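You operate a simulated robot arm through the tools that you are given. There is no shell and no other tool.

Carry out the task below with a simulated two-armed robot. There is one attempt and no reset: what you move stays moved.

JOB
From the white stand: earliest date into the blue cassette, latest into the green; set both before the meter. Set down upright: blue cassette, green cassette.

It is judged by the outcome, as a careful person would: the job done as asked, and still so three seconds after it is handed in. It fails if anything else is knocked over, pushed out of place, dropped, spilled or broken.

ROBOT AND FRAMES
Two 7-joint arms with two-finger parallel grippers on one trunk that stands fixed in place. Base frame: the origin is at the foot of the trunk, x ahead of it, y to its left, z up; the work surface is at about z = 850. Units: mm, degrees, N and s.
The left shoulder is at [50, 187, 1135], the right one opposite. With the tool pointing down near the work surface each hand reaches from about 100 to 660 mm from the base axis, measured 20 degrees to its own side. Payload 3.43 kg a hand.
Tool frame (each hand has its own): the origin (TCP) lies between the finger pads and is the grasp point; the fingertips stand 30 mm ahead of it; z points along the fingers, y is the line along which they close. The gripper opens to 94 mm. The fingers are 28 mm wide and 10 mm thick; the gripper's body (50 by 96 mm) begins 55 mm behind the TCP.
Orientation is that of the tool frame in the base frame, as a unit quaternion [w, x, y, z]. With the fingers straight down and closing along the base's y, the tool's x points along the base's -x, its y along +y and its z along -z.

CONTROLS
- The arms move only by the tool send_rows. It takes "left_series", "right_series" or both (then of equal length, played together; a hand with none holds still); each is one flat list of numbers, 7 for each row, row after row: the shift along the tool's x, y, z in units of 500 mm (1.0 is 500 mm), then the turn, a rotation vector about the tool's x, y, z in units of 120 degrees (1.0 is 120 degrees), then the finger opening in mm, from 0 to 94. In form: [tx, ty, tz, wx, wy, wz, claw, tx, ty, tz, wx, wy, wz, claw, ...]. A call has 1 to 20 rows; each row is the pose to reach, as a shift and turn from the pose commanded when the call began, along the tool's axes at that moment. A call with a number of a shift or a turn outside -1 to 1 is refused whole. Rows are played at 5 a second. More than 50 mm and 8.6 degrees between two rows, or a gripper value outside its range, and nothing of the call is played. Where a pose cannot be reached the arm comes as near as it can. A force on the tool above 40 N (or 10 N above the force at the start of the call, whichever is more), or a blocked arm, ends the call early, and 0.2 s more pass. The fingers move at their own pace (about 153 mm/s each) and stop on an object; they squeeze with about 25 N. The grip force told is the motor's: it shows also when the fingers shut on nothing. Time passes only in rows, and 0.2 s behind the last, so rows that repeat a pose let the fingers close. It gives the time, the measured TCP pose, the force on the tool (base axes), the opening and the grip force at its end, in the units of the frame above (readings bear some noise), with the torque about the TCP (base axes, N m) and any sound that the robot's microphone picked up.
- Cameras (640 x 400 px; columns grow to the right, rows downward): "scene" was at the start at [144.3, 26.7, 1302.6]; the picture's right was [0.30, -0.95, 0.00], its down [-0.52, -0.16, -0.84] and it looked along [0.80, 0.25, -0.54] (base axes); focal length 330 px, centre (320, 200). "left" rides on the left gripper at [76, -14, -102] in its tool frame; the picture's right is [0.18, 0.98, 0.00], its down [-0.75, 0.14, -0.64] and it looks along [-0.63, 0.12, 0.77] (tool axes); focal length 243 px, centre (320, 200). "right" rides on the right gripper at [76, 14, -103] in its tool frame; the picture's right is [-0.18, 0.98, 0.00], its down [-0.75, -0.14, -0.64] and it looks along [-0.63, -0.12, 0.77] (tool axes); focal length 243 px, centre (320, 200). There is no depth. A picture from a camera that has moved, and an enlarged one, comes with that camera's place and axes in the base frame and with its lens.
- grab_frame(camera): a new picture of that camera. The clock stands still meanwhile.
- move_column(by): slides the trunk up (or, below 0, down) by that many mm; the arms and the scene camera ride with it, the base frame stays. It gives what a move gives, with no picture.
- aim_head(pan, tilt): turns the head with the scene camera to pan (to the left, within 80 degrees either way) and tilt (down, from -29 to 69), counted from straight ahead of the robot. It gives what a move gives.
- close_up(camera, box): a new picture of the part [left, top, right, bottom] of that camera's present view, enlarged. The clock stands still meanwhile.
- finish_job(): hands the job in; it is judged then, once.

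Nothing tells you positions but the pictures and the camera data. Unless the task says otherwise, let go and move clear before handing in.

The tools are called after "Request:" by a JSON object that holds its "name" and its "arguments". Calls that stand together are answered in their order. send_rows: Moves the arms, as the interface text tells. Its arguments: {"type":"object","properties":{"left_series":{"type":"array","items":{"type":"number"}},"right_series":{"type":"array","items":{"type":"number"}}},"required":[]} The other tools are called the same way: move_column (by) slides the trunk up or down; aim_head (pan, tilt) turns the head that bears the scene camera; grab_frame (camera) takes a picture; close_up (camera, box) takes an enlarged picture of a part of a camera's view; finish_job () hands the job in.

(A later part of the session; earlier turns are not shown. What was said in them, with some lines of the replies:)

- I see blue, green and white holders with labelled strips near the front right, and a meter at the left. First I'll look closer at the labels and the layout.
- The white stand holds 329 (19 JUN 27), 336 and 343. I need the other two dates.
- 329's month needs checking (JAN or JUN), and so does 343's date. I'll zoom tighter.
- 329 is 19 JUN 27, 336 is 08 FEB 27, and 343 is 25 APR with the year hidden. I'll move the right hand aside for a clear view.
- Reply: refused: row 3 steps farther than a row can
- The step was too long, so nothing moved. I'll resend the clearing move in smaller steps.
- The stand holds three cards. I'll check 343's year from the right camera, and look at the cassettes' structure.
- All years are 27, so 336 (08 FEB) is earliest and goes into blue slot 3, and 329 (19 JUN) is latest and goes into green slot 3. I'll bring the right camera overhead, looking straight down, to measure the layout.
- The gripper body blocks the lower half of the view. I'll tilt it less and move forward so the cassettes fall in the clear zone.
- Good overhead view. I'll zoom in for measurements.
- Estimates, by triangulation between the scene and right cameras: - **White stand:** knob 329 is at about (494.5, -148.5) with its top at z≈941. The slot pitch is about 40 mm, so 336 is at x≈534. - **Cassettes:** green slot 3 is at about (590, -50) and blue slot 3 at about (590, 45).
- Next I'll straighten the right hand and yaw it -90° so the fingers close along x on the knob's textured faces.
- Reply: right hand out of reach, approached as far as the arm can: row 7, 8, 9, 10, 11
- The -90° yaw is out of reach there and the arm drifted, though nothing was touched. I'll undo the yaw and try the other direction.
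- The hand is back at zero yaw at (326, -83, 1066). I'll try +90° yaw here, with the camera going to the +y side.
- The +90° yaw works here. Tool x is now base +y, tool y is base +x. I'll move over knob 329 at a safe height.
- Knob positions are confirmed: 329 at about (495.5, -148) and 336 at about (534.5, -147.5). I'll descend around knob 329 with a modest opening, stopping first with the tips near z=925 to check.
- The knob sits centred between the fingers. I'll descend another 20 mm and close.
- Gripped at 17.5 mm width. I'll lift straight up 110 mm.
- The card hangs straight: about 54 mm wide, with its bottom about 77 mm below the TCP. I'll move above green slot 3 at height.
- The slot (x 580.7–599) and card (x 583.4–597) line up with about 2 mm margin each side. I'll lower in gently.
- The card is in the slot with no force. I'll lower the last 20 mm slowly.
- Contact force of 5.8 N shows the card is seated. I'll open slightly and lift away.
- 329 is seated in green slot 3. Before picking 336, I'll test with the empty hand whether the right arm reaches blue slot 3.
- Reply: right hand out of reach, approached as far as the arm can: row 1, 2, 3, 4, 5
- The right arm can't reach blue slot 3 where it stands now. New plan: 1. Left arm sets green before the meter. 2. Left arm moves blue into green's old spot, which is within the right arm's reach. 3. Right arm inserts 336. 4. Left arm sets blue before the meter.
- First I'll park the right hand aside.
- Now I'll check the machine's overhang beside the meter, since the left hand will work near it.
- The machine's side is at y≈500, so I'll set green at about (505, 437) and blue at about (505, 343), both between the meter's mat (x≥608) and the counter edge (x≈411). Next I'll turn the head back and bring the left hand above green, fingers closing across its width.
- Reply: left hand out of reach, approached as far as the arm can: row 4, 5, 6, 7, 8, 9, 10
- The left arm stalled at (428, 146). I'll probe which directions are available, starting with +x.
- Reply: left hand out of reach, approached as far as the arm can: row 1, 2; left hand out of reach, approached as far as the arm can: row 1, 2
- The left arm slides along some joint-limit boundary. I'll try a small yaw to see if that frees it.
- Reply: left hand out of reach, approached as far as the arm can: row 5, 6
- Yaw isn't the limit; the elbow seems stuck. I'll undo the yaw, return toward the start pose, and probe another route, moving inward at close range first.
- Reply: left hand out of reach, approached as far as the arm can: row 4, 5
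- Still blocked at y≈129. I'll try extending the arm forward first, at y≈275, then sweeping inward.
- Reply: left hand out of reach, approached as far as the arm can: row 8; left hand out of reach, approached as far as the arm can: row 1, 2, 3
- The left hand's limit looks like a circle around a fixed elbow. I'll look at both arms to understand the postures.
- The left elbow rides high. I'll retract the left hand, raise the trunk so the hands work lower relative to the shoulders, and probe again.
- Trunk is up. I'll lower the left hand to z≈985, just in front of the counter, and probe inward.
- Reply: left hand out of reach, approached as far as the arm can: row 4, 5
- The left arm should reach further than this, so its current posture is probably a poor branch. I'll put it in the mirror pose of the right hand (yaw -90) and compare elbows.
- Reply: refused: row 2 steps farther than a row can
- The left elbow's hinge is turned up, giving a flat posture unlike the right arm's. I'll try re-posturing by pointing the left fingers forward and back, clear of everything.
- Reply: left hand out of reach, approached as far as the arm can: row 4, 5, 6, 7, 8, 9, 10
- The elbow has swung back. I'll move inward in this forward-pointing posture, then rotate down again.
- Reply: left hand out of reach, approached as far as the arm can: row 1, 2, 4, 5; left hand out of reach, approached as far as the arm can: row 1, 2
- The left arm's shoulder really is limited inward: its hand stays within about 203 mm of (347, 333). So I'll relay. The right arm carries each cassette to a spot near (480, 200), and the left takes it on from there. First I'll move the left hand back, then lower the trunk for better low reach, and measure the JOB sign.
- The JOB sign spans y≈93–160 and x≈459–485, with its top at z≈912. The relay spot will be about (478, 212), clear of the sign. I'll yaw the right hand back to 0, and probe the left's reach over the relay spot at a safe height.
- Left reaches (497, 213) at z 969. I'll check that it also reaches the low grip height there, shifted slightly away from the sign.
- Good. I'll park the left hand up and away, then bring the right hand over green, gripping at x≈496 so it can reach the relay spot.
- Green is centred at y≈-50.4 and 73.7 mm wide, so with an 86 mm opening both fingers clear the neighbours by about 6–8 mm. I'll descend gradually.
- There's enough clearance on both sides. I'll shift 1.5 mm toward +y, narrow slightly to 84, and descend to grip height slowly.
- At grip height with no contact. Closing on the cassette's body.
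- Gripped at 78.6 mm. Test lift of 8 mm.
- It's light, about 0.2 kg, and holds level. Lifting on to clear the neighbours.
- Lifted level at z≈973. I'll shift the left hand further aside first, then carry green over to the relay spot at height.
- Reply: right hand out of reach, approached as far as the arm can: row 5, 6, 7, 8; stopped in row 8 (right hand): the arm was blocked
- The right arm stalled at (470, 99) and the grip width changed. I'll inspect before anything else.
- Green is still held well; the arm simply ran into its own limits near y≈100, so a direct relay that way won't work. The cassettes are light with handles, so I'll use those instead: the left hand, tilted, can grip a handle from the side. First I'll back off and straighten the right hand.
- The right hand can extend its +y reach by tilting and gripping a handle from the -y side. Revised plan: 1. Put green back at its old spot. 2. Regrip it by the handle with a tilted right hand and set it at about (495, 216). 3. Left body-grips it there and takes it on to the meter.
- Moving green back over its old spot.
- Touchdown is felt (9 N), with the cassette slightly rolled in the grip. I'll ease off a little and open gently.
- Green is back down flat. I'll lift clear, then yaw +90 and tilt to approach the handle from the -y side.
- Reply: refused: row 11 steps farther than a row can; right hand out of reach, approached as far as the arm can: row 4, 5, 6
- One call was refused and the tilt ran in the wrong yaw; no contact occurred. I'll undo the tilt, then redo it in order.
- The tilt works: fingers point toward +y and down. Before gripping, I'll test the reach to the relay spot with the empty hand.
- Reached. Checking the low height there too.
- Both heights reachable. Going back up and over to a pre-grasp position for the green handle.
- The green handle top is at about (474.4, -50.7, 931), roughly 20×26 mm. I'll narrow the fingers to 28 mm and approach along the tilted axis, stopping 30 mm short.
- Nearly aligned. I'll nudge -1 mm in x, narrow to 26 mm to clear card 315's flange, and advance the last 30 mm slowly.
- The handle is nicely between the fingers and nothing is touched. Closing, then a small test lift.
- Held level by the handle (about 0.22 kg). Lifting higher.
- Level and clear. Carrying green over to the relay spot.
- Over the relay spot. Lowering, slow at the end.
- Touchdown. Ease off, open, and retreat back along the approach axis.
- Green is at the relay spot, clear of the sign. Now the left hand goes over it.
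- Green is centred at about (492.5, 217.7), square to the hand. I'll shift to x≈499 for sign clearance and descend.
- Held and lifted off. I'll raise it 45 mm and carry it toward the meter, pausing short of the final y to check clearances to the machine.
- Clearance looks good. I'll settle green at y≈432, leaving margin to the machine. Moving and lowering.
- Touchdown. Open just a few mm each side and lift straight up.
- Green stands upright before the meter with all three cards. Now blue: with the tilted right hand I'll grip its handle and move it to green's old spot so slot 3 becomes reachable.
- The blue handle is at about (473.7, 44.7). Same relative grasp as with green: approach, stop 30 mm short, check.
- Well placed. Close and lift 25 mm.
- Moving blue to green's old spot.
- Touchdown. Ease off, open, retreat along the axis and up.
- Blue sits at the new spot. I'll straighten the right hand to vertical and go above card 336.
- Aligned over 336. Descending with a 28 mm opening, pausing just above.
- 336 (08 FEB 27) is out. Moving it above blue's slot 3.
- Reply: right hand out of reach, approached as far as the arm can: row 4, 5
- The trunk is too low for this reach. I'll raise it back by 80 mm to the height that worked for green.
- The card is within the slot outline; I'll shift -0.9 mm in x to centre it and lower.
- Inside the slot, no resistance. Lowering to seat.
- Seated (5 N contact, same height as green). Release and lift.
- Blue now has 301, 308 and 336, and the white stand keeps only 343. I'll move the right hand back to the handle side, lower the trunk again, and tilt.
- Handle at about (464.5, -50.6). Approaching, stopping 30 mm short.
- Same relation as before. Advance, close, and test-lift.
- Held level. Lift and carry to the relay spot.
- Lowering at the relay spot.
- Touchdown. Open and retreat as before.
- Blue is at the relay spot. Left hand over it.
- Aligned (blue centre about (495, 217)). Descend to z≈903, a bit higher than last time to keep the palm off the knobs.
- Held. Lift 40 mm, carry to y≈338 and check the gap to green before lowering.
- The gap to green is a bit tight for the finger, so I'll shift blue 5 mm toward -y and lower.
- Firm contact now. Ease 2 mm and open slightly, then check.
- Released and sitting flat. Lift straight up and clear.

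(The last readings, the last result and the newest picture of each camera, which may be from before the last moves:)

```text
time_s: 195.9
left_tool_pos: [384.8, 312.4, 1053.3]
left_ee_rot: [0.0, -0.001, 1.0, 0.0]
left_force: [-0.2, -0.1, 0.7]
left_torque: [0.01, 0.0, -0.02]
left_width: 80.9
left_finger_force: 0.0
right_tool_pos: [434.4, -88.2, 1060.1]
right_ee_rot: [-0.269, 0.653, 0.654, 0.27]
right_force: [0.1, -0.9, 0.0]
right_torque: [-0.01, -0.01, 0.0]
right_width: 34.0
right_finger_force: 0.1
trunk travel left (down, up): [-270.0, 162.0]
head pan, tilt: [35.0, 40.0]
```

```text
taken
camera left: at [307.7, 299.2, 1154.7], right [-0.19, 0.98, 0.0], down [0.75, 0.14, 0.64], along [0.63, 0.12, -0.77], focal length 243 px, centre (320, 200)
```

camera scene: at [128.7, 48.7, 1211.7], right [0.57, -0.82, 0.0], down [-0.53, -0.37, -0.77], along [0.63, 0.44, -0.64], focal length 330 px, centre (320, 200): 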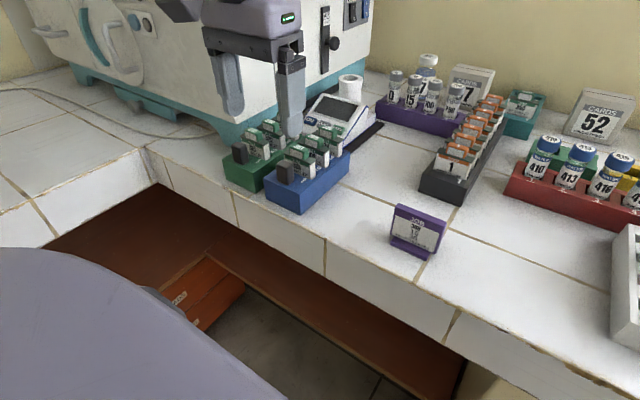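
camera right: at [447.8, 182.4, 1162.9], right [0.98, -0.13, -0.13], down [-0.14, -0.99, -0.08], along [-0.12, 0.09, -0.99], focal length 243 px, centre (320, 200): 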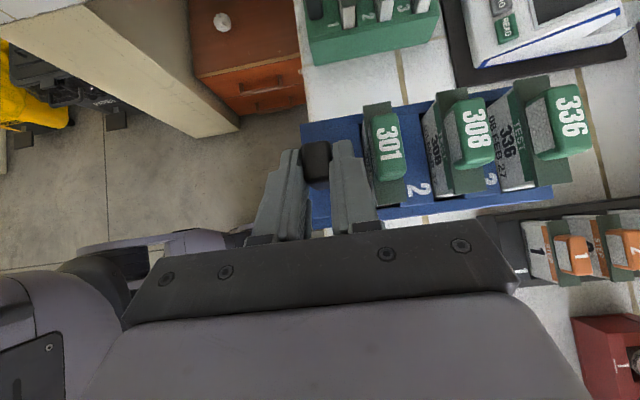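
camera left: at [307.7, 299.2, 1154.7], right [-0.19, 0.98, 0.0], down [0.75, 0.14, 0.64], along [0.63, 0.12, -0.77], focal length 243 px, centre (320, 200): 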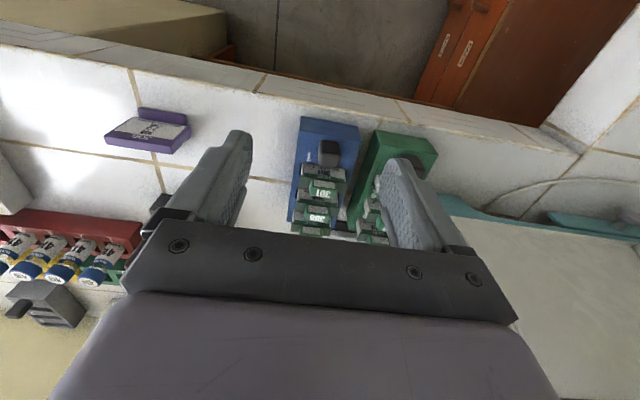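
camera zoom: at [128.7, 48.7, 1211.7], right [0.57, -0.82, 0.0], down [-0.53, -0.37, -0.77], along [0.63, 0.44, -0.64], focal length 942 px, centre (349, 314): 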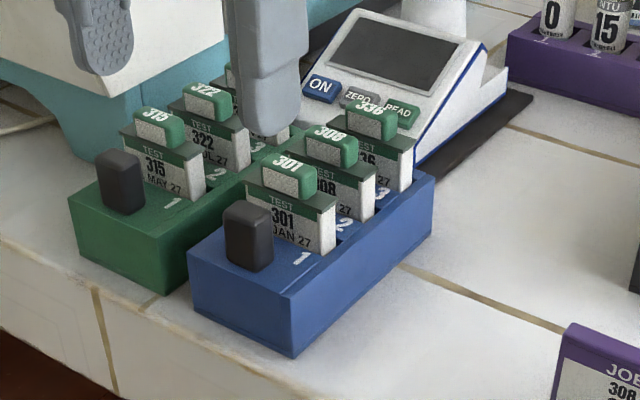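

Both cassettes are upright before the meter. I'll move the left hand further off and take a last look at everything.

Request:
{"name": "send_rows", "arguments": {"left_series": [0.04, -0.05, -0.05, 0, 0, 0, 81, 0.08, -0.08, -0.1, 0, 0, 0, 81, 0.12, -0.08, -0.16, 0, 0, 0, 81], "right_series": [0, 0, -0.05, 0, 0, 0, 34, 0, 0, -0.1, 0, 0, 0, 34, 0, 0, -0.15, 0, 0, 0, 34]}}

Request:
{"name": "aim_head", "arguments": {"pan": 20, "tilt": 36}}

Request:
{"name": "grab_frame", "arguments": {"camera": "scene"}}

Request:
{"name": "close_up", "arguments": {"camera": "scene", "box": [80, 80, 320, 240]}}

Request:
{"name": "close_up", "arguments": {"camera": "scene", "box": [320, 120, 640, 320]}}

```text
time_s: 196.7
left_tool_pos: [324.3, 272.3, 1133.8]
left_ee_rot: [0.001, -0.001, 1.0, 0.0]
left_force: [-0.2, 0.1, 0.2]
left_torque: [-0.03, 0.06, -0.03]
left_width: 81.0
left_finger_force: 0.0
right_tool_pos: [435.0, -141.0, 1114.4]
right_ee_rot: [-0.269, 0.653, 0.655, 0.27]
right_force: [-0.3, -0.5, 0.6]
right_torque: [0.0, 0.01, 0.01]
right_width: 33.8
right_finger_force: 0.1
trunk travel left (down, up): [-270.0, 162.0]
head pan, tilt: [35.0, 40.0]
```

```text
time_s: 197.5
left_tool_pos: [325.9, 272.4, 1132.6]
left_ee_rot: [0.0, -0.001, 1.0, -0.001]
left_force: [0.9, 0.0, 0.9]
left_torque: [0.01, -0.02, 0.0]
left_width: 80.6
left_finger_force: 0.0
right_tool_pos: [434.9, -141.9, 1111.4]
right_ee_rot: [-0.27, 0.652, 0.655, 0.27]
right_force: [1.1, -0.4, -1.0]
right_torque: [-0.01, 0.0, 0.02]
right_width: 34.1
right_finger_force: 0.1
trunk travel left (down, up): [-270.0, 162.0]
head pan, tilt: [20.0, 36.0]
```

```text
taken
camera scene: at [141.4, 30.0, 1217.7], right [0.34, -0.94, 0.0], down [-0.55, -0.2, -0.81], along [0.76, 0.28, -0.59], focal length 330 px, centre (320, 200)
```

scene: 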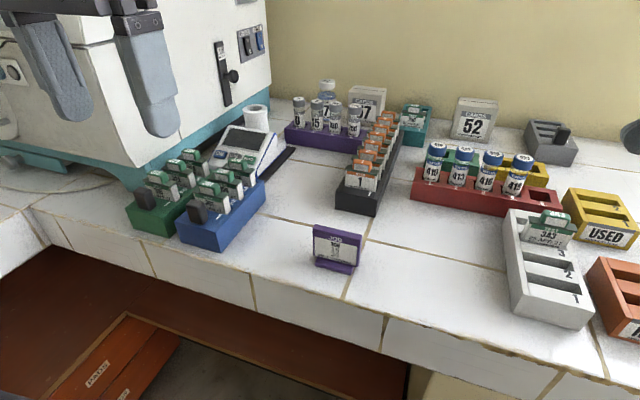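

```text
2.50 times, centred on (200, 160) of scene
camera zoom: at [141.4, 30.0, 1217.7], right [0.34, -0.94, 0.0], down [-0.55, -0.2, -0.81], along [0.76, 0.28, -0.59], focal length 825 px, centre (620, 300)
```

zoom: 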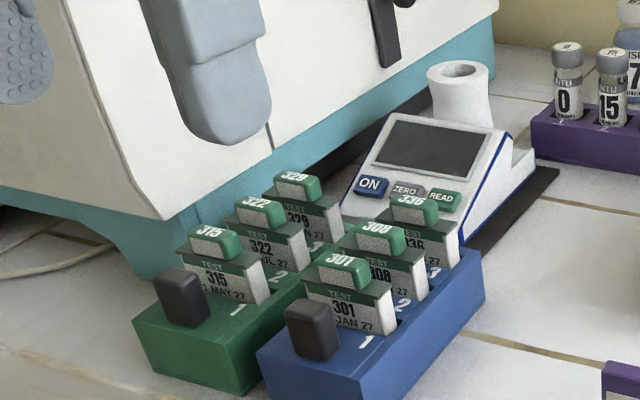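

```text
2.00 times, centred on (480, 220) of scene
camera zoom: at [141.4, 30.0, 1217.7], right [0.34, -0.94, 0.0], down [-0.55, -0.2, -0.81], along [0.76, 0.28, -0.59], focal length 660 px, centre (0, 160)
```

zoom: 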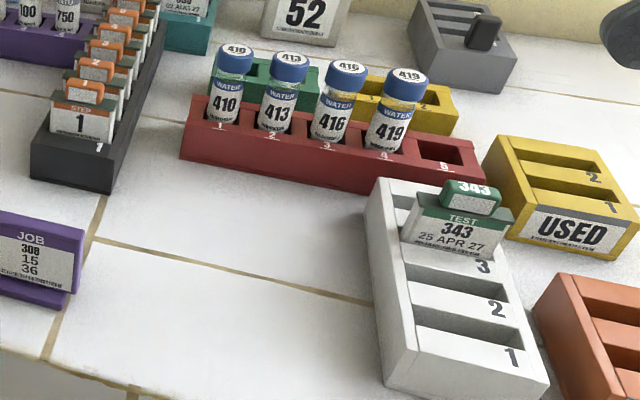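

Everything matches the job. Card 336 (08 FEB 27) is in the blue cassette, 329 (19 JUN 27) is in the green one, and both stand upright before the meter. 343 is still in the white stand, nothing else was moved, and both hands are clear. Handing in.

Request:
{"name": "finish_job", "arguments": {}}

```text
The job is handed in.
```

The job is done and handed in: both cards are in the right cassettes, and both cassettes stand upright before the meter.

- **Earliest date:** card 336 (08 FEB 27) is in slot 3 of the blue cassette.
- **Latest date:** card 329 (19 JUN 27) is in slot 3 of the green cassette.
- **Left in place:** card 343 (25 APR 27) is still in the white stand. In the last pictures nothing else looked moved.
- **Placement:** the cassettes stand side by side between the meter and the counter edge. Blue sits a little to the right of the meter's centre, because the machine on the left limited how far over I could set green.

Neither arm could carry a cassette the whole way. I set each one down briefly partway along the counter, and blue also once at green's old spot, before the final placement. I set down and regripped green once after the right arm stopped at its limit, but nothing fell. While the left hand was gripping green I felt a brief force of about 15 N, probably the palm touching a card knob. All three cards looked seated in the last pictures.
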